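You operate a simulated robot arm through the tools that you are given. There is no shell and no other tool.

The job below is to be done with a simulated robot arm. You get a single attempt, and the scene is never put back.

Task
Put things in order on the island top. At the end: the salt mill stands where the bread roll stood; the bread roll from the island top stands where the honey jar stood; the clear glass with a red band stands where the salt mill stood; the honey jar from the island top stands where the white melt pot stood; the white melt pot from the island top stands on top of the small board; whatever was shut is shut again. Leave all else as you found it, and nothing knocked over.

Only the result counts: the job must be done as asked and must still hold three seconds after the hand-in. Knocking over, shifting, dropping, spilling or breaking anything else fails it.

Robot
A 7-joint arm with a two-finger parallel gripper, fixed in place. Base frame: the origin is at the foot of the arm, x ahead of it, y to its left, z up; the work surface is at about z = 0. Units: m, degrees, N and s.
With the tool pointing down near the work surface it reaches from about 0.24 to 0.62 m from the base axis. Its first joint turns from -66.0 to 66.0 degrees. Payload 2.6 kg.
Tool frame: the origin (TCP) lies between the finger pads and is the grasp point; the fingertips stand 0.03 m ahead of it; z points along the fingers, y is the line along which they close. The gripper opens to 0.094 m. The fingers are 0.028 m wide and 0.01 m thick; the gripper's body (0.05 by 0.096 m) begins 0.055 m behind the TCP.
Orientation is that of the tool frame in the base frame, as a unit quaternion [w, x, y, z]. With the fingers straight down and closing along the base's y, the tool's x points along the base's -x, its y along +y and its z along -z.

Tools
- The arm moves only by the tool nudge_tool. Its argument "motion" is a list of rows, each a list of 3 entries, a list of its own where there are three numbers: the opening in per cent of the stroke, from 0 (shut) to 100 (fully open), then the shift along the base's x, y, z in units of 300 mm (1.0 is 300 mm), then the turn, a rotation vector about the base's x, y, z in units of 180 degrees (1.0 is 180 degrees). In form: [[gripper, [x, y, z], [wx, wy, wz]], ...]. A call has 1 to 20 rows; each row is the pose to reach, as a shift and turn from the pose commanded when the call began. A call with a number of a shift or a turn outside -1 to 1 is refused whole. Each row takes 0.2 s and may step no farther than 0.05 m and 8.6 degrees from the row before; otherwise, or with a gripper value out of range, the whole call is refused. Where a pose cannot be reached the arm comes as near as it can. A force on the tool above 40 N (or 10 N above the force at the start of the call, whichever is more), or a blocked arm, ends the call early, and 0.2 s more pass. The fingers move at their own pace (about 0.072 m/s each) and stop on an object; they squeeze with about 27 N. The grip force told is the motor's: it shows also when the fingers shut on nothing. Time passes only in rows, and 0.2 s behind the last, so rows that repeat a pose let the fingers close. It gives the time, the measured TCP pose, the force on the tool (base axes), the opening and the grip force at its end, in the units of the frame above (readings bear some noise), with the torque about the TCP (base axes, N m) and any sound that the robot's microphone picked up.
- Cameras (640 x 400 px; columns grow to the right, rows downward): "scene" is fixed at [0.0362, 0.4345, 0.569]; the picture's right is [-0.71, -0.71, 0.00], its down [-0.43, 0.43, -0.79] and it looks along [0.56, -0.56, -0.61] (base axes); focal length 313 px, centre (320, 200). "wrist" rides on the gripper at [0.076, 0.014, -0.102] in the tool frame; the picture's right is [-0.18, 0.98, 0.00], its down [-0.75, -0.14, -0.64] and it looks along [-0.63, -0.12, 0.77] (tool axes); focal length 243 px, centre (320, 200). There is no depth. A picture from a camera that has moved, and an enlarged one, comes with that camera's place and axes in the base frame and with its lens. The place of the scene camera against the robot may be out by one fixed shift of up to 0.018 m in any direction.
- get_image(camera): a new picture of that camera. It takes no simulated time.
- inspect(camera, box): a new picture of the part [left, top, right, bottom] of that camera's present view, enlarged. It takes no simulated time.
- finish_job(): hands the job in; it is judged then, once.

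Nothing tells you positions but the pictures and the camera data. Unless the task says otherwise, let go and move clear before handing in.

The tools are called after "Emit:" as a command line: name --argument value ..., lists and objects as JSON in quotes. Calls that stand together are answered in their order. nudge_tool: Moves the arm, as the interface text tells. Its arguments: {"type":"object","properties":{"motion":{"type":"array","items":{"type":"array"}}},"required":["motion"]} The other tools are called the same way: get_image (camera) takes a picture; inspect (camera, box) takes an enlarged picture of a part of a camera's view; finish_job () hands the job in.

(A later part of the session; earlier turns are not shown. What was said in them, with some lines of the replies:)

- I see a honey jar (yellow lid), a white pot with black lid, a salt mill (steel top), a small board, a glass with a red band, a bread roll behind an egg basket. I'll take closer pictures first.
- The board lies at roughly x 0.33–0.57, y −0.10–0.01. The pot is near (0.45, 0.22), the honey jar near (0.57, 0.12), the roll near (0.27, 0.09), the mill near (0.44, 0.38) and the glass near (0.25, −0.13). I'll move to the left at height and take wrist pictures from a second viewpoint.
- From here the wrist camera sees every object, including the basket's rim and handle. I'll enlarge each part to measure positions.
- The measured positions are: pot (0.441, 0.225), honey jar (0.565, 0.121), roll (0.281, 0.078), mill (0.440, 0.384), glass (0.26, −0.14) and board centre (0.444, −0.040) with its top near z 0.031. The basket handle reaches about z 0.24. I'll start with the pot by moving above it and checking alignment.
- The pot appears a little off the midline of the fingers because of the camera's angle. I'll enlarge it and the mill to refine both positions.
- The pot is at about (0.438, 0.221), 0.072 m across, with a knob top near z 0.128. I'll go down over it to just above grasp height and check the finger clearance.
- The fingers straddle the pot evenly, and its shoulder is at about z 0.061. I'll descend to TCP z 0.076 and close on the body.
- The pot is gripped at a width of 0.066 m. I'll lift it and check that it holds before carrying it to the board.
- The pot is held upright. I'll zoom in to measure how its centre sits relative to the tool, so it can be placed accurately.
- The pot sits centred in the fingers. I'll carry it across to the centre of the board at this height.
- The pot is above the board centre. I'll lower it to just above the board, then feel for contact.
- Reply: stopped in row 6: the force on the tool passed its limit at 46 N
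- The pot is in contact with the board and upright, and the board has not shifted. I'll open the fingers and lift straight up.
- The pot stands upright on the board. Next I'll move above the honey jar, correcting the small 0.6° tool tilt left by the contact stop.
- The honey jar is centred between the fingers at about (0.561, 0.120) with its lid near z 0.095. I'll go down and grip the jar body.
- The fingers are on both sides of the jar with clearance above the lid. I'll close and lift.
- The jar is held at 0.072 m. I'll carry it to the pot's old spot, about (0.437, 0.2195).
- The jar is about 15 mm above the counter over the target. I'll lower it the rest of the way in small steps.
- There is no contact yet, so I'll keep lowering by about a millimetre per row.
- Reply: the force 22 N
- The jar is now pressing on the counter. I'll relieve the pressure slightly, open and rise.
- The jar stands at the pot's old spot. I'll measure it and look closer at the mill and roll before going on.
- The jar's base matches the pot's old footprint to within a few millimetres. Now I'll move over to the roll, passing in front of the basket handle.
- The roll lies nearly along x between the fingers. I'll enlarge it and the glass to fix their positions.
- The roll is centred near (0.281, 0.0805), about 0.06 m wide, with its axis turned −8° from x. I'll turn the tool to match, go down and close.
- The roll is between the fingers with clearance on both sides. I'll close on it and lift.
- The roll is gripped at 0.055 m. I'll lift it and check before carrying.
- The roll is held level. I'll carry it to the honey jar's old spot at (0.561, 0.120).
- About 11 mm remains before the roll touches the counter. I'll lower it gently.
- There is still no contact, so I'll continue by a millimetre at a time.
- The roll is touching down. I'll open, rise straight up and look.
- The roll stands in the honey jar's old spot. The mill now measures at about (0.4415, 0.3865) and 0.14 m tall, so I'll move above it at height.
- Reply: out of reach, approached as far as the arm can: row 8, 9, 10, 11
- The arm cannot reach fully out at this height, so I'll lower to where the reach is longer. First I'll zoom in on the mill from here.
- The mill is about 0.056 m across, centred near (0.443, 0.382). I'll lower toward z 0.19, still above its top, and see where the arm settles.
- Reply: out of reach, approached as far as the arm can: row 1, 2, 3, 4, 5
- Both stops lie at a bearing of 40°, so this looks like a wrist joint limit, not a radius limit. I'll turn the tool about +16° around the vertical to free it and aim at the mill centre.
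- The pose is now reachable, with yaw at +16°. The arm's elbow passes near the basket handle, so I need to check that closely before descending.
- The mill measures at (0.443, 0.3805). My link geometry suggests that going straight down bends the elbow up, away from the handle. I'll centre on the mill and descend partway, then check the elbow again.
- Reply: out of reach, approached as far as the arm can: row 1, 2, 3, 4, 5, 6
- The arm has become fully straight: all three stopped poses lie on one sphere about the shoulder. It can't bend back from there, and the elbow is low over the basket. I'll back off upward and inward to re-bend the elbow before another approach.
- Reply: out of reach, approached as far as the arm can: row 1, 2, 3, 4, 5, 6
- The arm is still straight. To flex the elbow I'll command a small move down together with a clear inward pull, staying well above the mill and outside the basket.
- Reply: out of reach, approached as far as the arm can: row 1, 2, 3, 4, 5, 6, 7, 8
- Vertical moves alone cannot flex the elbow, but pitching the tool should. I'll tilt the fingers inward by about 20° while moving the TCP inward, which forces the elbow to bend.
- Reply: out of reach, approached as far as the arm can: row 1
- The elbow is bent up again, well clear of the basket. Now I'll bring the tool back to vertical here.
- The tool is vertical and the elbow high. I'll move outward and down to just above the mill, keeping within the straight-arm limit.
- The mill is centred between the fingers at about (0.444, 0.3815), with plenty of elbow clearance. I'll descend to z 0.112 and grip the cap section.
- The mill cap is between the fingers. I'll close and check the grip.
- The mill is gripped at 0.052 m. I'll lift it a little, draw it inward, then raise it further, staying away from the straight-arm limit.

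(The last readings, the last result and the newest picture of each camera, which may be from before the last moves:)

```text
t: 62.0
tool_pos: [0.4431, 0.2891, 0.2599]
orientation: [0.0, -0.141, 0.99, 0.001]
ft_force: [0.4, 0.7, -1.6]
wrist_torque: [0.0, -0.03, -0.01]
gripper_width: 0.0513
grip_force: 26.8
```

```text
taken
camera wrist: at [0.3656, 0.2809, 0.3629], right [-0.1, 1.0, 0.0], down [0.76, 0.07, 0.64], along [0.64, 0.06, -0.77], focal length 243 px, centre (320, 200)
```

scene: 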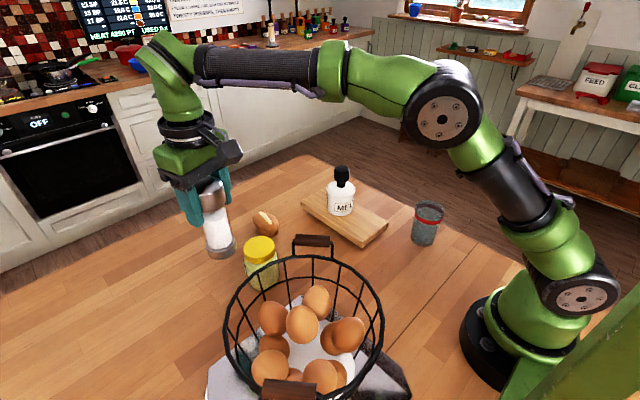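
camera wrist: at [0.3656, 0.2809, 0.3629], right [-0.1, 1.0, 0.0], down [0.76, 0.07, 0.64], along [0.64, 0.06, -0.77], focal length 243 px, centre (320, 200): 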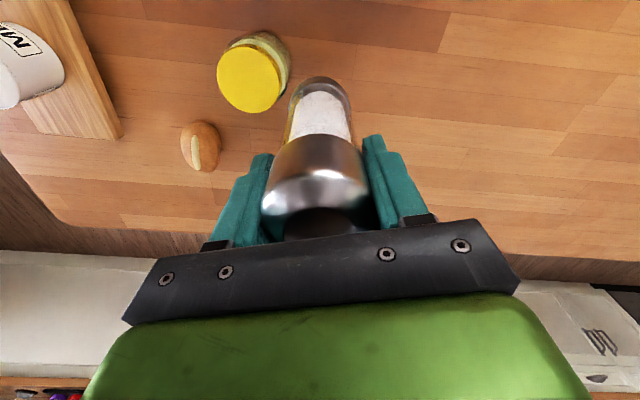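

The mill is upright and well held. I'll carry it over at height to the roll's old spot, turning the tool back to zero yaw on the way.

Emit:
nudge_tool --motion '[[30, [0, -0.06, 0], [0, 0, 0]], [30, [-0.003, -0.16, 0], [0, 0, -0.01]], [30, [-0.006, -0.27, 0], [0, 0, -0.02]], [30, [-0.01, -0.38, 0], [0, 0, -0.035]], [30, [-0.06, -0.47, 0], [0, 0, -0.05]], [30, [-0.13, -0.56, 0], [0, 0, -0.065]], [30, [-0.22, -0.62, 0], [0, 0, -0.08]], [30, [-0.32, -0.66, 0], [0, 0, -0.09]], [30, [-0.42, -0.685, 0], [0, 0, -0.09]], [30, [-0.5, -0.693, 0], [0, 0, -0.09]], [30, [-0.54, -0.695, 0], [0, 0, -0.09]], [30, [-0.54, -0.695, 0], [0, 0, -0.09]]]'

Emit:
get_image --camera "scene"

Emit:
get_image --camera "wrist"

```text
t: 64.6
tool_pos: [0.2833, 0.0814, 0.2595]
orientation: [0.001, 0.0, 1.0, 0.0]
ft_force: [-0.2, 0.7, -3.1]
wrist_torque: [0.0, 0.01, 0.0]
gripper_width: 0.0513
grip_force: 26.9
```

```text
taken
```

scene: 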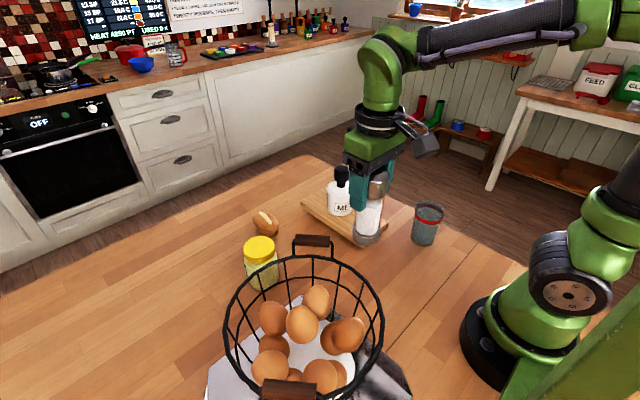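

```text
taken
camera wrist: at [0.2066, 0.0945, 0.3627], right [0.19, 0.98, 0.0], down [0.75, -0.14, 0.64], along [0.63, -0.12, -0.77], focal length 243 px, centre (320, 200)
```

wrist: 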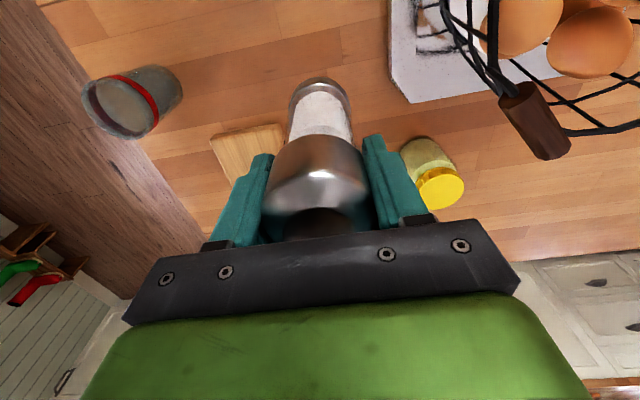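

The mill is above the roll's old spot. I'll lower it most of the way.

Emit:
nudge_tool --motion '[[30, [-0.003, 0, -0.06], [0, 0, 0]], [30, [-0.003, 0, -0.14], [0, 0, 0]], [30, [-0.003, 0, -0.23], [0, 0, 0]], [30, [-0.003, 0, -0.32], [0, 0, 0]], [30, [-0.003, 0, -0.39], [0, 0, 0]], [30, [-0.003, 0, -0.44], [0, 0, 0]], [30, [-0.003, 0, -0.465], [0, 0, 0]], [30, [-0.003, 0, -0.465], [0, 0, 0]]]'

Emit:
get_image --camera "scene"

Emit:
get_image --camera "wrist"

```text
t: 66.4
tool_pos: [0.2811, 0.08, 0.1199]
orientation: [0.0, 0.001, 1.0, 0.0]
ft_force: [-1.0, -0.5, -3.0]
wrist_torque: [-0.01, -0.01, -0.01]
gripper_width: 0.0513
grip_force: 26.3
```

```text
taken
```

scene: 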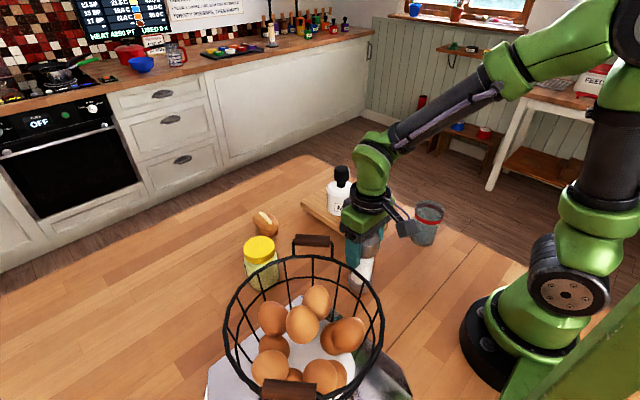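

```text
taken
camera wrist: at [0.2052, 0.0949, 0.2235], right [0.19, 0.98, 0.0], down [0.75, -0.14, 0.64], along [0.63, -0.12, -0.77], focal length 243 px, centre (320, 200)
```

wrist: 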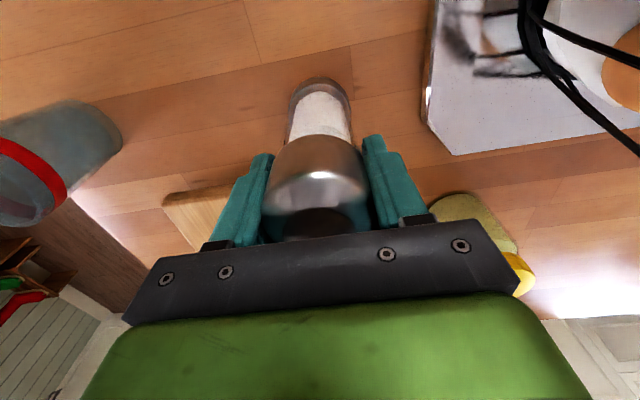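

About 6 mm remains. I'll lower slowly and feel for contact.

Emit:
nudge_tool --motion '[[30, [0, 0, -0.009], [0, 0, 0]], [30, [0, 0, -0.017], [0, 0, 0]], [30, [0, 0, -0.017], [0, 0, 0]]]'

Emit:
nudge_tool --motion '[[30, [0, 0, -0.004], [0, 0, 0]], [30, [0, 0, -0.004], [0, 0, 0]]]'

```text
t: 67.2
tool_pos: [0.2798, 0.0813, 0.1164]
orientation: [-0.001, 0.002, 1.0, 0.001]
ft_force: [0.1, -0.4, -2.7]
wrist_torque: [0.01, -0.01, 0.03]
gripper_width: 0.0518
grip_force: 27.3
```

```text
t: 67.8
tool_pos: [0.2812, 0.0805, 0.1152]
orientation: [0.0, 0.001, 1.0, 0.001]
ft_force: [-1.1, -0.3, -2.5]
wrist_torque: [-0.01, -0.01, 0.02]
gripper_width: 0.0513
grip_force: 26.7
```

Emit:
nudge_tool --motion '[[30, [0, 0, -0.004], [0, 0, 0]], [30, [0, 0, -0.004], [0, 0, 0]]]'

Emit:
nudge_tool --motion '[[30, [0, 0, -0.003], [0, 0, 0]], [30, [0, 0, -0.003], [0, 0, 0]]]'

```text
t: 68.4
tool_pos: [0.28, 0.0802, 0.1135]
orientation: [-0.001, 0.001, 1.0, 0.001]
ft_force: [-0.9, -1.8, 0.8]
wrist_torque: [-0.05, 0.01, -0.03]
gripper_width: 0.0516
grip_force: 27.0
```

```text
t: 69.0
tool_pos: [0.2812, 0.0804, 0.114]
orientation: [0.0, 0.001, 1.0, 0.001]
ft_force: [-6.7, 0.6, 20.2]
wrist_torque: [-0.22, 0.37, -0.07]
gripper_width: 0.0515
grip_force: 27.5
```

The mill is in contact with the counter at the roll's old spot. I'll relieve the pressure, open and rise straight up.

Emit:
nudge_tool --motion '[[30, [0, 0, 0.003], [0, 0, 0]], [30, [0, 0, 0.003], [0, 0, 0]], [60, [0, 0, 0.003], [0, 0, 0]], [80, [0, 0, 0.003], [0, 0, 0]], [100, [0, 0, 0.003], [0, 0, 0]], [100, [0, 0, 0.003], [0, 0, 0]], [100, [0, 0, 0.05], [0, 0, 0]], [100, [0, 0, 0.13], [0, 0, 0]], [100, [0, 0, 0.22], [0, 0, 0]], [100, [0, 0, 0.32], [0, 0, 0]], [100, [0, 0, 0.42], [0, 0, 0]], [100, [0, 0, 0.5], [0, 0, 0]], [100, [0, 0, 0.5], [0, 0, 0]]]'

Emit:
get_image --camera "scene"

Emit:
get_image --camera "wrist"

```text
t: 71.8
tool_pos: [0.2811, 0.0819, 0.2634]
orientation: [-0.001, 0.001, 1.0, 0.001]
ft_force: [0.0, -1.1, 0.5]
wrist_torque: [0.0, 0.0, -0.02]
gripper_width: 0.0937
grip_force: 0.0
```

```text
taken
```

scene: 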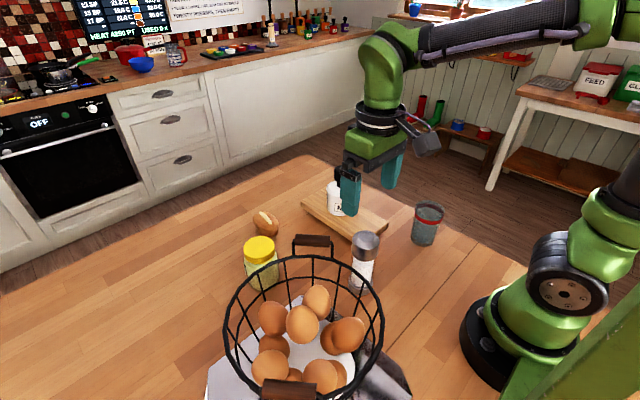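

```text
taken
camera wrist: at [0.2047, 0.0957, 0.3663], right [0.19, 0.98, 0.0], down [0.75, -0.14, 0.64], along [0.63, -0.12, -0.77], focal length 243 px, centre (320, 200)
```

wrist: 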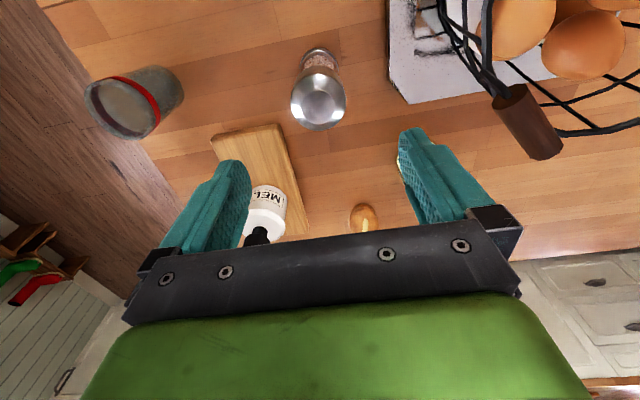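

The mill stands upright in the roll's old place. Now I'll move across above the glass, keeping high.

Emit:
nudge_tool --motion '[[100, [0, -0.06, 0], [0, 0, 0]], [100, [0, -0.17, 0], [0, 0, 0]], [100, [-0.01, -0.28, 0], [0, 0, 0]], [100, [-0.02, -0.39, 0], [0, 0, 0]], [100, [-0.04, -0.5, 0], [0, 0, 0]], [100, [-0.05, -0.6, -0.03], [0, 0, 0]], [100, [-0.067, -0.68, -0.07], [0, 0, 0]], [100, [-0.067, -0.72, -0.1], [0, 0, 0]], [100, [-0.067, -0.72, -0.1], [0, 0, 0]]]'

Emit:
get_image --camera "scene"

Emit:
get_image --camera "wrist"

```text
t: 73.8
tool_pos: [0.2602, -0.1355, 0.2311]
orientation: [0.0, 0.002, 1.0, 0.0]
ft_force: [-1.3, -0.1, 0.2]
wrist_torque: [0.04, 0.0, 0.01]
gripper_width: 0.094
grip_force: 0.1
```

```text
taken
```

scene: 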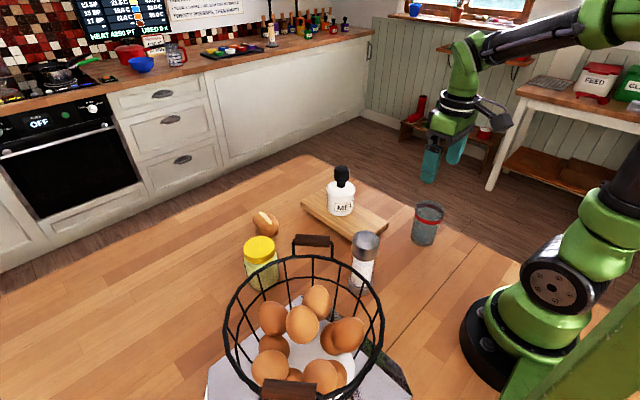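

```text
taken
camera wrist: at [0.1842, -0.1222, 0.3336], right [0.19, 0.98, 0.0], down [0.75, -0.14, 0.64], along [0.63, -0.12, -0.77], focal length 243 px, centre (320, 200)
```

wrist: 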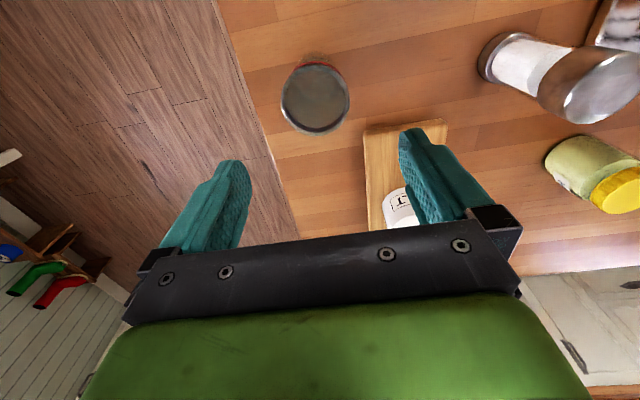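

The glass is between the fingers in view. I'll enlarge it to measure its centre, rim height and contents.

Emit:
inspect --camera "wrist" --box '[235, 45, 395, 145]'

Emit:
inspect --camera "scene" --box '[360, 170, 500, 260]'

```text
4.00 times, centred on (315, 95) of wrist
camera zoom: at [0.1842, -0.1222, 0.3336], right [0.19, 0.98, 0.0], down [0.75, -0.14, 0.64], along [0.63, -0.12, -0.77], focal length 970 px, centre (340, 620)
```

zoom: 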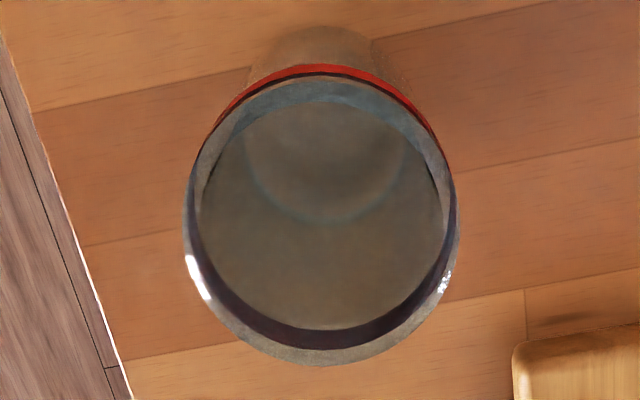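

```text
4.44 times, centred on (430, 215) of scene
camera zoom: at [0.0362, 0.4345, 0.569], right [-0.71, -0.71, 0.0], down [-0.43, 0.43, -0.79], along [0.56, -0.56, -0.61], focal length 1390 px, centre (-169, 133)
```

zoom: 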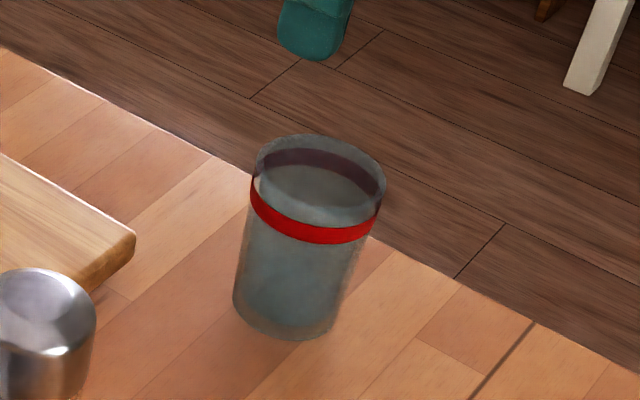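

The glass is at about (0.2585, −0.139) with its rim near z 0.095. I'll treat it as full, so everything with it will be slow and level. First I'll descend around it.

Emit:
nudge_tool --motion '[[100, [-0.005, -0.01, -0.06], [0, 0, 0]], [100, [-0.005, -0.01, -0.14], [0, 0, 0]], [100, [-0.005, -0.01, -0.23], [0, 0, 0]], [100, [-0.005, -0.01, -0.31], [0, 0, 0]], [100, [-0.005, -0.01, -0.38], [0, 0, 0]], [100, [-0.005, -0.01, -0.41], [0, 0, 0]], [100, [-0.005, -0.01, -0.41], [0, 0, 0]]]'

Emit:
get_image --camera "wrist"

Emit:
inspect --camera "scene" --box '[340, 150, 500, 250]'

```text
t: 75.4
tool_pos: [0.2597, -0.1393, 0.1094]
orientation: [0.0, 0.001, 1.0, 0.001]
ft_force: [-0.7, 0.6, 0.2]
wrist_torque: [0.03, -0.01, 0.01]
gripper_width: 0.0941
grip_force: 0.0
```

```text
taken
camera wrist: at [0.1842, -0.1249, 0.213], right [0.19, 0.98, 0.0], down [0.75, -0.14, 0.64], along [0.63, -0.12, -0.77], focal length 243 px, centre (320, 200)
```

wrist: 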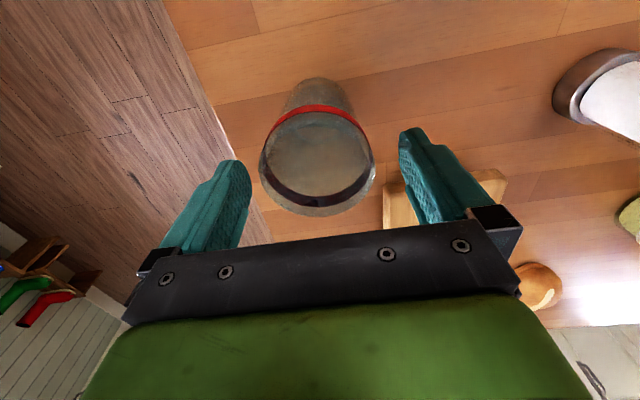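

```text
4.00 times, centred on (420, 200) of scene
camera zoom: at [0.0362, 0.4345, 0.569], right [-0.71, -0.71, 0.0], down [-0.43, 0.43, -0.79], along [0.56, -0.56, -0.61], focal length 1251 px, centre (-80, 200)
```

zoom: 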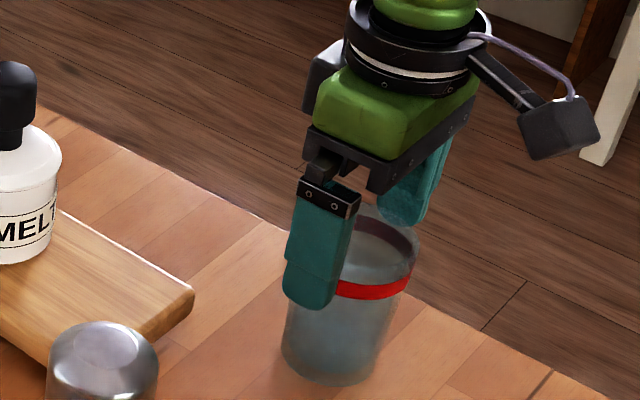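

The glass rim is centred between the fingers. I'll lower to z 0.062 and close on it gently.

Emit:
nudge_tool --motion '[[100, [-0.008, 0, -0.05], [0, 0, 0]], [100, [-0.008, 0, -0.1], [0, 0, 0]], [100, [-0.008, 0, -0.14], [0, 0, 0]], [100, [-0.008, 0, -0.157], [0, 0, 0]], [100, [-0.008, 0, -0.157], [0, 0, 0]]]'

Emit:
get_image --camera "wrist"

Emit:
inspect --camera "scene" --box '[340, 150, 500, 250]'

```text
t: 76.6
tool_pos: [0.2558, -0.1379, 0.0639]
orientation: [0.001, 0.001, 1.0, 0.001]
ft_force: [0.4, -0.2, -0.2]
wrist_torque: [0.0, 0.0, 0.02]
gripper_width: 0.0941
grip_force: 0.1
```

```text
taken
camera wrist: at [0.1799, -0.1248, 0.1662], right [0.19, 0.98, 0.0], down [0.75, -0.14, 0.64], along [0.63, -0.12, -0.77], focal length 243 px, centre (320, 200)
```

wrist: 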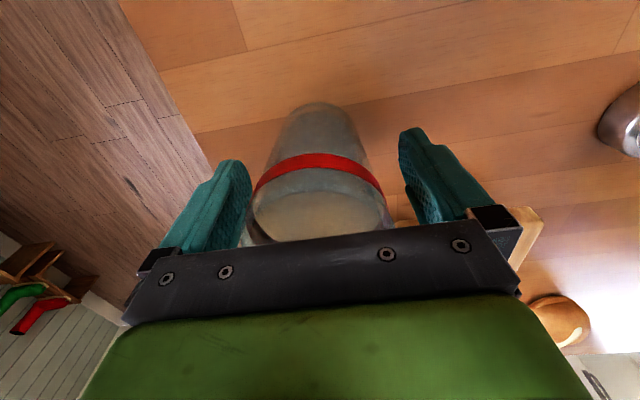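

```text
4.00 times, centred on (420, 200) of scene
camera zoom: at [0.0362, 0.4345, 0.569], right [-0.71, -0.71, 0.0], down [-0.43, 0.43, -0.79], along [0.56, -0.56, -0.61], focal length 1251 px, centre (-80, 200)
```

zoom: 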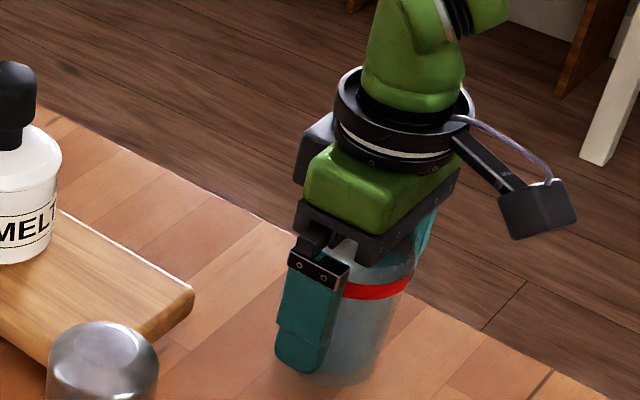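

The fingers straddle the glass with clearance above the rim. I'll close.

Emit:
nudge_tool --motion '[[85, [0, 0, 0], [0, 0, 0]], [75, [0, 0, 0], [0, 0, 0]], [65, [0, 0, 0], [0, 0, 0]], [55, [0, 0, 0], [0, 0, 0]], [45, [0, 0, 0], [0, 0, 0]], [45, [0, 0, 0], [0, 0, 0]]]'

Emit:
get_image --camera "wrist"

```text
t: 78.0
tool_pos: [0.2561, -0.1388, 0.0631]
orientation: [0.0, 0.001, 1.0, 0.001]
ft_force: [0.6, 0.6, 1.3]
wrist_torque: [0.13, 0.02, 0.0]
gripper_width: 0.0663
grip_force: 27.4
```

```text
taken
camera wrist: at [0.18, -0.1248, 0.1664], right [0.19, 0.98, 0.0], down [0.75, -0.14, 0.64], along [0.63, -0.12, -0.77], focal length 243 px, centre (320, 200)
```

wrist: 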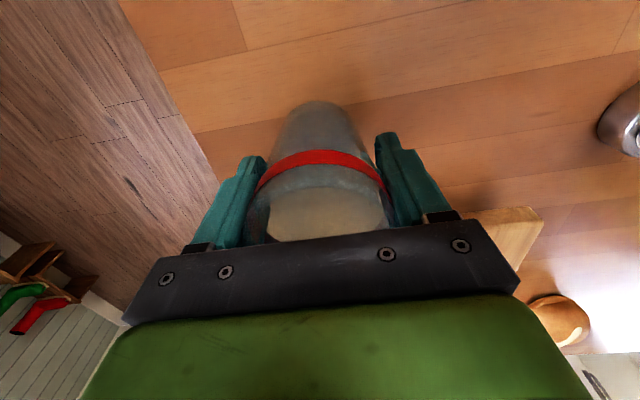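

The glass is gripped at 0.066 m. I'll lift it slowly and keep it level.

Emit:
nudge_tool --motion '[[45, [0, 0, 0.015], [0, 0, 0]], [45, [0, 0, 0.04], [0, 0, 0]], [45, [0, 0, 0.08], [0, 0, 0]], [45, [0, 0, 0.13], [0, 0, 0]], [45, [0, 0, 0.19], [0, 0, 0]], [45, [0, 0, 0.25], [0, 0, 0]], [45, [0, 0, 0.31], [0, 0, 0]], [45, [0, 0, 0.37], [0, 0, 0]], [45, [0, 0, 0.43], [0, 0, 0]], [45, [0, 0, 0.49], [0, 0, 0]], [45, [0, 0, 0.55], [0, 0, 0]], [45, [0, 0, 0.6], [0, 0, 0]], [45, [0, 0, 0.64], [0, 0, 0]], [45, [0, 0, 0.67], [0, 0, 0]], [45, [0, 0, 0.67], [0, 0, 0]]]'

Emit:
get_image --camera "wrist"

Emit:
get_image --camera "scene"

```text
t: 81.2
tool_pos: [0.2565, -0.1378, 0.2632]
orientation: [-0.001, 0.0, 1.0, 0.001]
ft_force: [0.2, 0.7, -2.2]
wrist_torque: [0.01, 0.01, -0.04]
gripper_width: 0.0661
grip_force: 27.1
```

```text
taken
camera wrist: at [0.1801, -0.1241, 0.367], right [0.19, 0.98, 0.0], down [0.75, -0.14, 0.64], along [0.63, -0.12, -0.77], focal length 243 px, centre (320, 200)
```

wrist: 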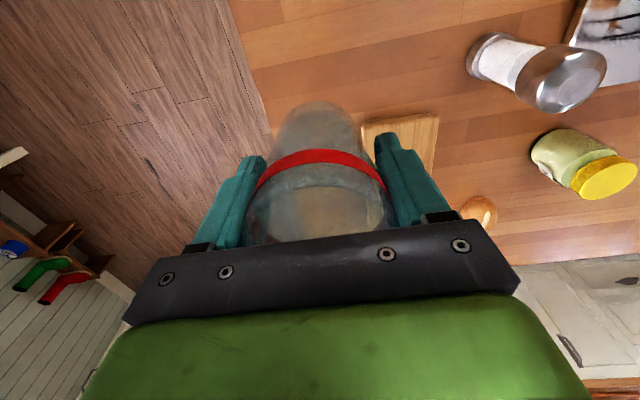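

```text
taken
```

scene: 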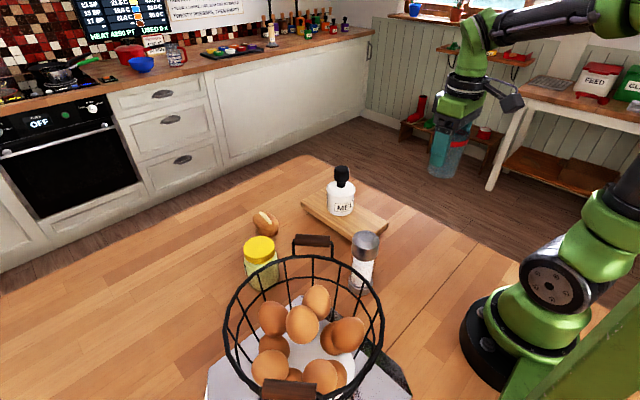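

The glass is held level with its bottom at about z 0.2, above everything on the island except the basket handle. I'll carry it slowly across toward (0.37, 0.10).

Emit:
nudge_tool --motion '[[45, [0.008, 0.016, 0], [0, 0, 0]], [45, [0.023, 0.048, 0], [0, 0, 0]], [45, [0.045, 0.095, 0], [0, 0, 0]], [45, [0.076, 0.159, 0], [0, 0, 0]], [45, [0.106, 0.222, 0], [0, 0, 0]], [45, [0.136, 0.285, 0], [0, 0, 0]], [45, [0.166, 0.349, 0], [0, 0, 0]], [45, [0.197, 0.412, 0], [0, 0, 0]], [45, [0.227, 0.476, 0], [0, 0, 0]], [45, [0.257, 0.539, 0], [0, 0, 0]], [45, [0.287, 0.603, 0], [0, 0, 0]], [45, [0.318, 0.666, 0], [0, 0, 0]], [45, [0.34, 0.714, 0], [0, 0, 0]], [45, [0.359, 0.753, 0], [0, 0, 0]], [45, [0.37, 0.777, 0], [0, 0, 0]], [45, [0.378, 0.793, 0], [0, 0, 0]], [45, [0.378, 0.793, 0], [0, 0, 0]]]'

Emit:
get_image --camera "scene"

Emit:
get_image --camera "wrist"

```text
t: 84.8
tool_pos: [0.3705, 0.101, 0.263]
orientation: [0.0, 0.0, 1.0, 0.001]
ft_force: [0.2, -0.8, -2.8]
wrist_torque: [0.01, 0.0, 0.01]
gripper_width: 0.0658
grip_force: 26.9
```

```text
taken
```

scene: 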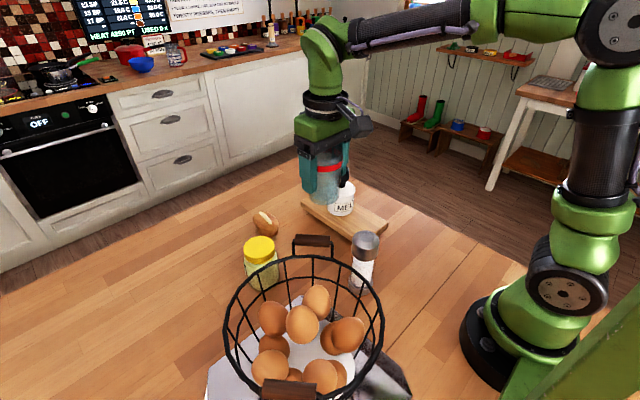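

```text
taken
camera wrist: at [0.2942, 0.1139, 0.3667], right [0.19, 0.98, 0.0], down [0.75, -0.14, 0.64], along [0.63, -0.12, -0.77], focal length 243 px, centre (320, 200)
```

wrist: 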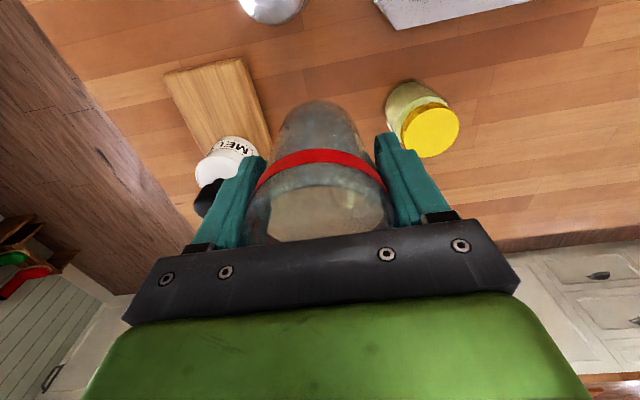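

The glass is still level. I'll continue toward (0.44, 0.29), turning the tool to +16° yaw and lowering slightly.

Emit:
nudge_tool --motion '[[45, [0.005, 0.013, 0], [0, 0, 0]], [45, [0.014, 0.038, 0], [0, 0, 0.005]], [45, [0.03, 0.082, 0], [0, 0, 0.012]], [45, [0.051, 0.139, 0], [0, 0, 0.02]], [45, [0.074, 0.202, -0.01], [0, 0, 0.028]], [45, [0.097, 0.265, -0.02], [0, 0, 0.036]], [45, [0.121, 0.328, -0.035], [0, 0, 0.044]], [45, [0.144, 0.391, -0.05], [0, 0, 0.052]], [45, [0.167, 0.454, -0.07], [0, 0, 0.06]], [45, [0.19, 0.517, -0.09], [0, 0, 0.068]], [45, [0.209, 0.567, -0.11], [0, 0, 0.076]], [45, [0.223, 0.605, -0.125], [0, 0, 0.084]], [45, [0.232, 0.63, -0.135], [0, 0, 0.09]], [45, [0.232, 0.63, -0.14], [0, 0, 0.09]], [45, [0.232, 0.63, -0.14], [0, 0, 0.09]]]'

Emit:
get_image --camera "scene"

Emit:
get_image --camera "wrist"

```text
t: 88.0
tool_pos: [0.4405, 0.2884, 0.2225]
orientation: [0.0, -0.139, 0.99, 0.001]
ft_force: [0.0, -0.1, -2.5]
wrist_torque: [0.01, 0.0, 0.01]
gripper_width: 0.0659
grip_force: 27.2
```

```text
taken
```

scene: 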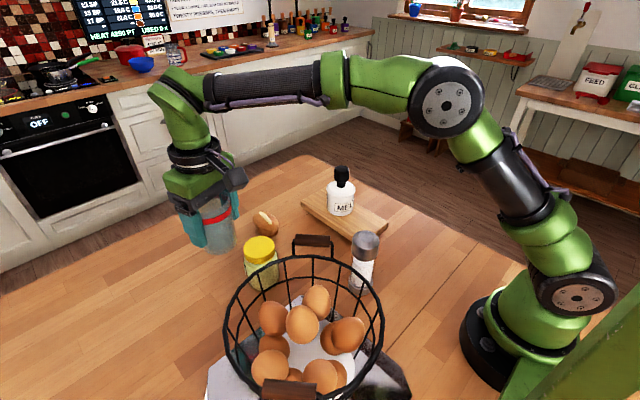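

```text
taken
camera wrist: at [0.3634, 0.2805, 0.3247], right [-0.1, 1.0, 0.0], down [0.76, 0.07, 0.64], along [0.64, 0.06, -0.77], focal length 243 px, centre (320, 200)
```

wrist: 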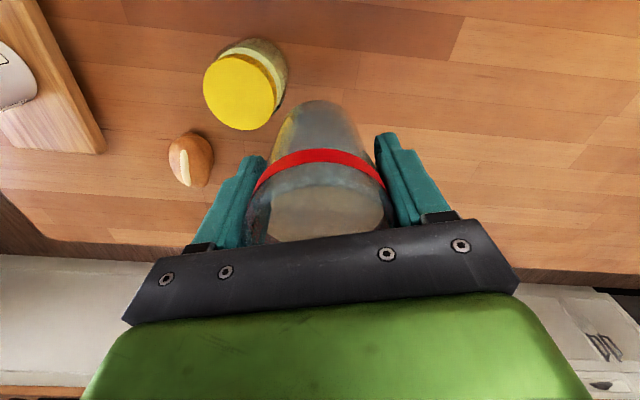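

I'm clear of the jar. I'll move the glass outward over the mill's old spot while lowering it, staying inside the reach limit.

Emit:
nudge_tool --motion '[[45, [0.0005, 0.012, -0.01], [0, 0, 0]], [45, [0.001, 0.036, -0.03], [0, 0, 0]], [45, [0.002, 0.075, -0.065], [0, 0, 0]], [45, [0.004, 0.12, -0.105], [0, 0, 0]], [45, [0.006, 0.165, -0.145], [0, 0, 0]], [45, [0.008, 0.21, -0.185], [0, 0, 0]], [45, [0.009, 0.25, -0.22], [0, 0, 0]], [45, [0.01, 0.28, -0.25], [0, 0, 0]], [45, [0.0107, 0.3, -0.268], [0, 0, 0]], [45, [0.0107, 0.309, -0.275], [0, 0, 0]], [45, [0.0107, 0.309, -0.275], [0, 0, 0]]]'

Emit:
get_image --camera "scene"

Emit:
get_image --camera "wrist"

```text
t: 90.4
tool_pos: [0.4424, 0.382, 0.1384]
orientation: [0.0, -0.14, 0.99, 0.0]
ft_force: [0.1, 0.5, -2.2]
wrist_torque: [0.02, -0.01, -0.02]
gripper_width: 0.0658
grip_force: 27.1
```

```text
taken
```

scene: 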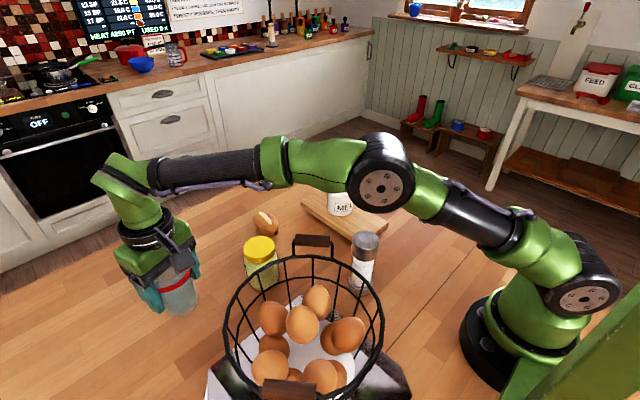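

```text
taken
camera wrist: at [0.3656, 0.3737, 0.2419], right [-0.1, 1.0, 0.0], down [0.76, 0.07, 0.64], along [0.64, 0.06, -0.77], focal length 243 px, centre (320, 200)
```

wrist: 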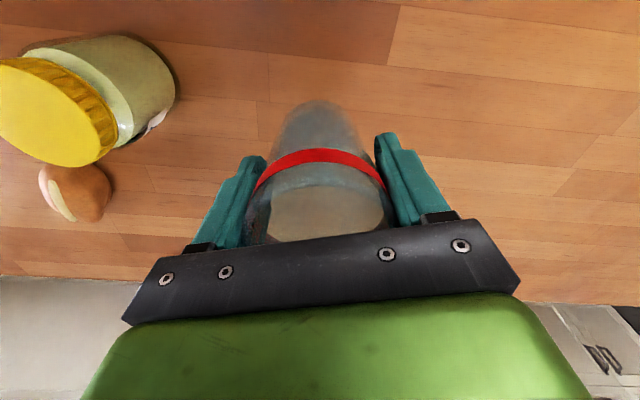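

The glass is over the mill's old spot with the elbow well clear. I'll lower it to just above the counter.

Emit:
nudge_tool --motion '[[45, [0.002, 0, -0.02], [0, 0, 0]], [45, [0.003, 0, -0.06], [0, 0, 0]], [45, [0.003, 0, -0.11], [0, 0, 0]], [45, [0.003, 0, -0.15], [0, 0, 0]], [45, [0.003, 0, -0.185], [0, 0, 0]], [45, [0.003, 0, -0.21], [0, 0, 0]], [45, [0.003, 0, -0.228], [0, 0, 0]], [45, [0.003, 0, -0.228], [0, 0, 0]]]'

Emit:
get_image --camera "scene"

Emit:
get_image --camera "wrist"

```text
t: 92.2
tool_pos: [0.4432, 0.3829, 0.0712]
orientation: [0.0, -0.14, 0.99, 0.001]
ft_force: [-0.8, -0.4, -2.5]
wrist_torque: [-0.02, 0.0, 0.02]
gripper_width: 0.0656
grip_force: 27.1
```

```text
taken
```

scene: 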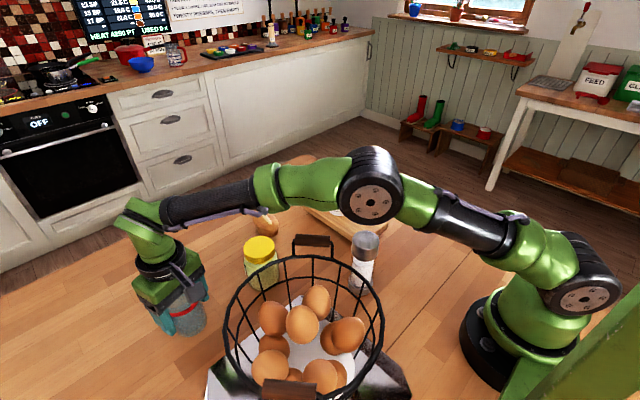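

```text
taken
camera wrist: at [0.3667, 0.3737, 0.1737], right [-0.1, 1.0, 0.0], down [0.76, 0.07, 0.64], along [0.64, 0.06, -0.77], focal length 243 px, centre (320, 200)
```

wrist: 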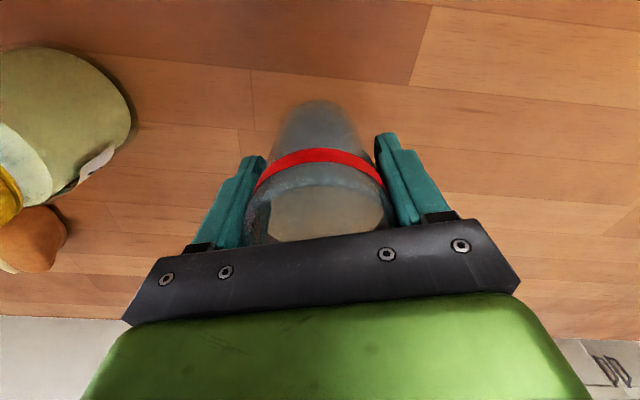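

About 7 mm remains. I'll lower gently and feel for contact.

Emit:
nudge_tool --motion '[[45, [0, 0, -0.009], [0, 0, 0]], [45, [0, 0, -0.018], [0, 0, 0]], [45, [0, 0, -0.018], [0, 0, 0]]]'

Emit:
nudge_tool --motion '[[45, [0, 0, -0.004], [0, 0, 0]], [45, [0, 0, -0.004], [0, 0, 0]]]'

```text
t: 93.0
tool_pos: [0.4437, 0.3826, 0.066]
orientation: [0.0, -0.14, 0.99, 0.0]
ft_force: [0.4, 0.7, -2.6]
wrist_torque: [0.01, 0.01, -0.01]
gripper_width: 0.0655
grip_force: 26.8
```

```text
t: 93.6
tool_pos: [0.4428, 0.3811, 0.0637]
orientation: [0.001, -0.141, 0.99, 0.0]
ft_force: [0.7, 0.1, -1.7]
wrist_torque: [0.02, -0.02, 0.0]
gripper_width: 0.0656
grip_force: 27.1
```

Emit:
nudge_tool --motion '[[45, [0, 0, -0.003], [0, 0, 0]], [45, [0, 0, -0.003], [0, 0, 0]]]'

Emit:
nudge_tool --motion '[[45, [0, 0, -0.002], [0, 0, 0]], [45, [0, 0, -0.002], [0, 0, 0]]]'

```text
t: 94.2
tool_pos: [0.443, 0.3818, 0.0624]
orientation: [0.0, -0.14, 0.99, 0.0]
ft_force: [0.7, 0.3, -1.2]
wrist_torque: [-0.01, 0.01, -0.01]
gripper_width: 0.066
grip_force: 27.1
```

```text
t: 94.8
tool_pos: [0.4423, 0.3826, 0.0646]
orientation: [0.0, -0.14, 0.99, 0.001]
ft_force: [-1.8, -1.9, 5.0]
wrist_torque: [0.04, 0.23, 0.07]
gripper_width: 0.0657
grip_force: 26.9
```

The glass has touched down. I'll open slowly, rise straight up to z 0.18 (staying below the reach limit), then draw back.

Emit:
nudge_tool --motion '[[55, [0, 0, 0], [0, 0, 0]], [75, [0, 0, 0], [0, 0, 0]], [100, [0, 0, 0], [0, 0, 0]], [100, [0, 0, 0], [0, 0, 0]], [100, [0, 0, 0.03], [0, 0, 0]], [100, [0, 0, 0.08], [0, 0, 0]], [100, [0, 0, 0.15], [0, 0, 0]], [100, [0, 0, 0.23], [0, 0, 0]], [100, [0, 0, 0.31], [0, 0, 0]], [100, [0, 0, 0.38], [0, 0, 0]], [100, [0, 0, 0.38], [0, 0, 0]]]'

Emit:
get_image --camera "scene"

Emit:
get_image --camera "wrist"

```text
t: 97.2
tool_pos: [0.4438, 0.384, 0.1755]
orientation: [0.0, -0.14, 0.99, 0.0]
ft_force: [0.4, 0.6, -0.4]
wrist_torque: [-0.01, -0.03, -0.01]
gripper_width: 0.0943
grip_force: 0.0
```

```text
taken
```

scene: 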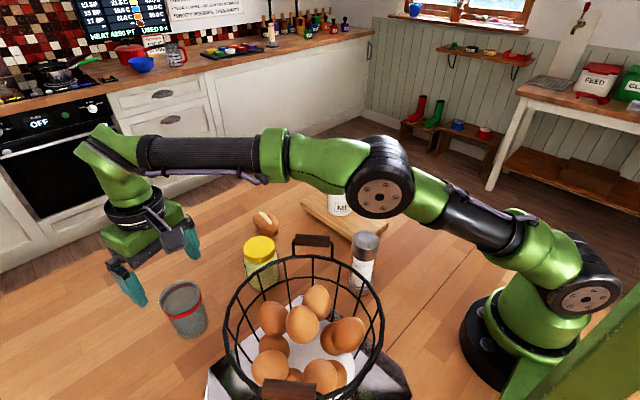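

```text
taken
camera wrist: at [0.3664, 0.3751, 0.2792], right [-0.1, 1.0, 0.0], down [0.76, 0.07, 0.64], along [0.64, 0.06, -0.77], focal length 243 px, centre (320, 200)
```

wrist: 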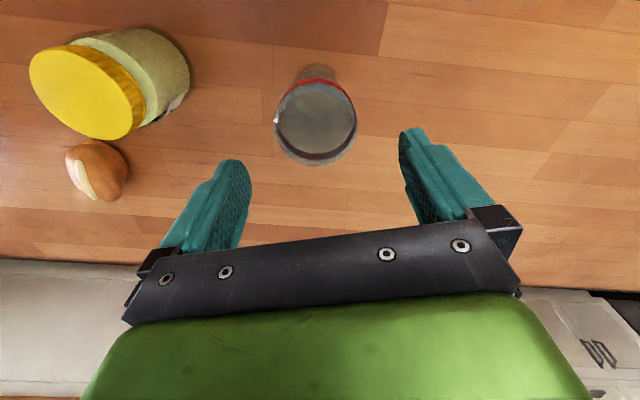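

The glass stands at the mill's old spot. I'll withdraw the arm inward and up, then check everything from a clear pose.

Emit:
nudge_tool --motion '[[100, [0, -0.05, 0], [0, 0, 0]], [100, [0, -0.13, 0.05], [0, 0, 0]], [100, [0, -0.22, 0.12], [0, 0, -0.01]], [100, [0, -0.32, 0.2], [0, 0, -0.03]], [100, [-0.01, -0.43, 0.27], [0, 0, -0.05]], [100, [-0.03, -0.54, 0.33], [0, 0, -0.07]], [100, [-0.06, -0.65, 0.37], [0, 0, -0.09]], [100, [-0.1, -0.76, 0.4], [0, 0, -0.09]], [100, [-0.14, -0.86, 0.42], [0, 0, -0.09]], [100, [-0.18, -0.95, 0.42], [0, 0, -0.09]], [100, [-0.19, -0.97, 0.42], [0, 0, -0.09]], [100, [-0.19, -0.97, 0.42], [0, 0, -0.09]]]'

Emit:
get_image --camera "scene"

Emit:
get_image --camera "wrist"

```text
t: 99.8
tool_pos: [0.3865, 0.0915, 0.302]
orientation: [-0.001, 0.0, 1.0, 0.0]
ft_force: [0.5, -0.2, 0.0]
wrist_torque: [-0.04, -0.01, -0.04]
gripper_width: 0.0941
grip_force: 0.1
```

```text
taken
```

scene: 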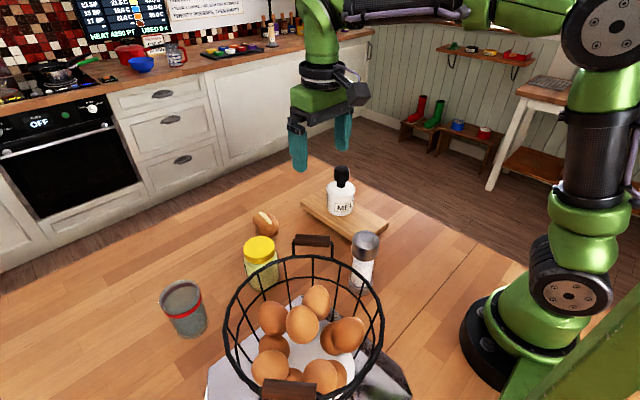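

```text
taken
camera wrist: at [0.3109, 0.1045, 0.4051], right [0.19, 0.98, 0.0], down [0.75, -0.14, 0.64], along [0.63, -0.12, -0.77], focal length 243 px, centre (320, 200)
```

wrist: 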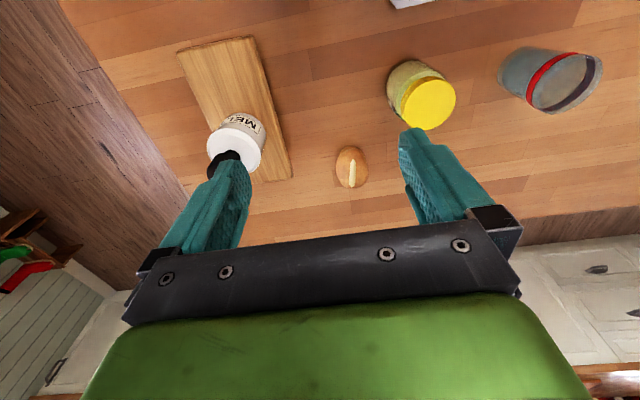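

All five items look in place. I'll compare enlarged views with the starting layout to confirm positions, and check that the basket and board are unmoved.

Emit:
inspect --camera "scene" --box '[140, 230, 300, 350]'

Emit:
inspect --camera "scene" --box '[200, 220, 440, 400]'

Emit:
inspect --camera "scene" --box '[300, 170, 460, 270]'

Emit:
inspect --camera "scene" --box '[140, 160, 300, 260]'

Emit:
inspect --camera "scene" --box '[320, 230, 400, 310]'

```text
3.33 times, centred on (220, 290) of scene
camera zoom: at [0.0362, 0.4345, 0.569], right [-0.71, -0.71, 0.0], down [-0.43, 0.43, -0.79], along [0.56, -0.56, -0.61], focal length 1042 px, centre (653, -100)
```

zoom: 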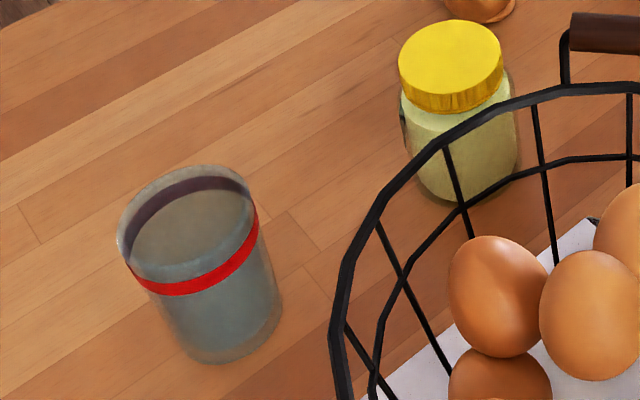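

```text
2.22 times, centred on (320, 310) of scene
camera zoom: at [0.0362, 0.4345, 0.569], right [-0.71, -0.71, 0.0], down [-0.43, 0.43, -0.79], along [0.56, -0.56, -0.61], focal length 695 px, centre (320, -44)
```

zoom: 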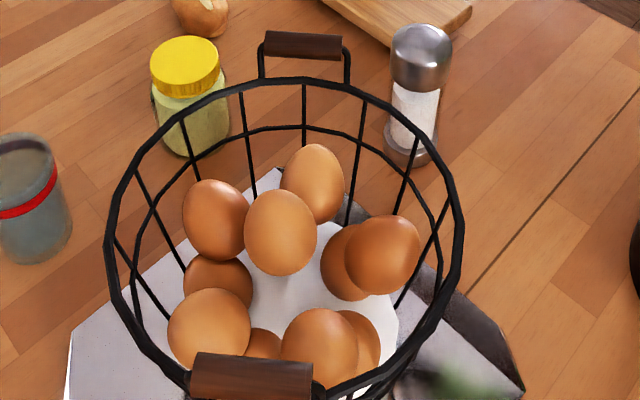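

```text
4.00 times, centred on (380, 220) of scene
camera zoom: at [0.0362, 0.4345, 0.569], right [-0.71, -0.71, 0.0], down [-0.43, 0.43, -0.79], along [0.56, -0.56, -0.61], focal length 1251 px, centre (80, 120)
```

zoom: 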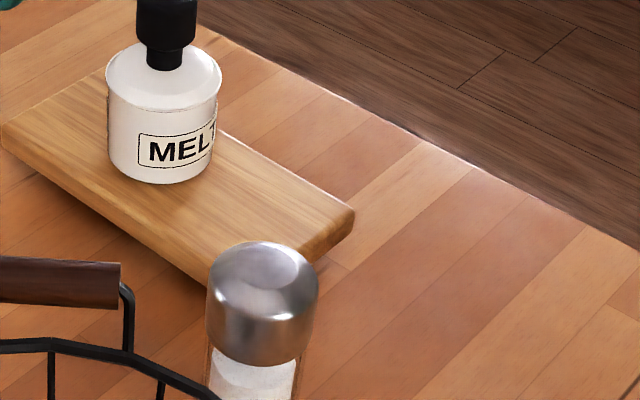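

```text
4.00 times, centred on (220, 210) of scene
camera zoom: at [0.0362, 0.4345, 0.569], right [-0.71, -0.71, 0.0], down [-0.43, 0.43, -0.79], along [0.56, -0.56, -0.61], focal length 1251 px, centre (720, 160)
```

zoom: 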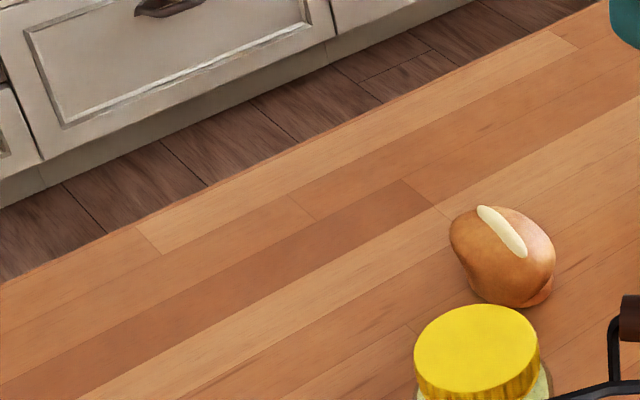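

```text
5.00 times, centred on (360, 270) of scene
camera zoom: at [0.0362, 0.4345, 0.569], right [-0.71, -0.71, 0.0], down [-0.43, 0.43, -0.79], along [0.56, -0.56, -0.61], focal length 1563 px, centre (120, -150)
```

zoom: 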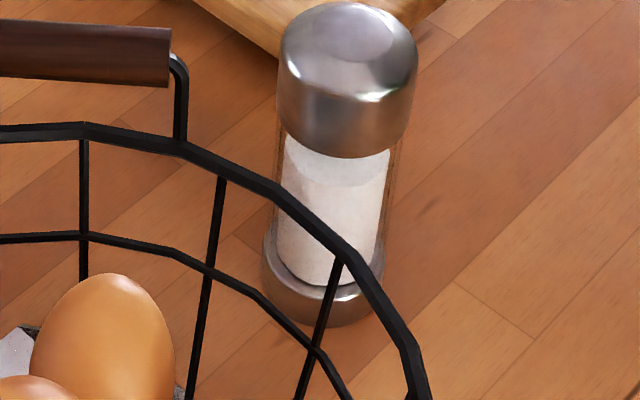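

The mill, roll, glass and honey jar stand in their assigned spots to within a few millimetres, and the pot is upright near the board's centre. The basket, eggs and board are unmoved, and the arm is clear with the gripper open, so I'm handing in.

Emit:
finish_job

```text
The job is handed in.
```

I moved all five items and handed the job in; the tool confirmed only that it was received, not whether it passed. In the last pictures everything stood upright.

| Item | Now stands | Check in the last pictures |
|---|---|---|
| White melt pot | On the small board, near its centre | Upright, board not shifted |
| Honey jar | Where the pot stood | Base matches the pot's old footprint to a few millimetres |
| Bread roll | Where the honey jar stood | Within a few millimetres |
| Salt mill | Where the bread roll stood | Within a few millimetres |
| Glass with red band | Where the mill stood | Base lines up with the mill's old footprint; carried level and slowly |

The basket, eggs and board look the same as at the start. I found nothing that had been shut, so there was nothing to close again. I let go of everything and left the arm clear with the gripper open.

While reaching for the mill, the arm straightened fully and its elbow came within roughly 3 cm of the basket handle. I backed it off and re-bent it, and saw no sign that it touched anything.
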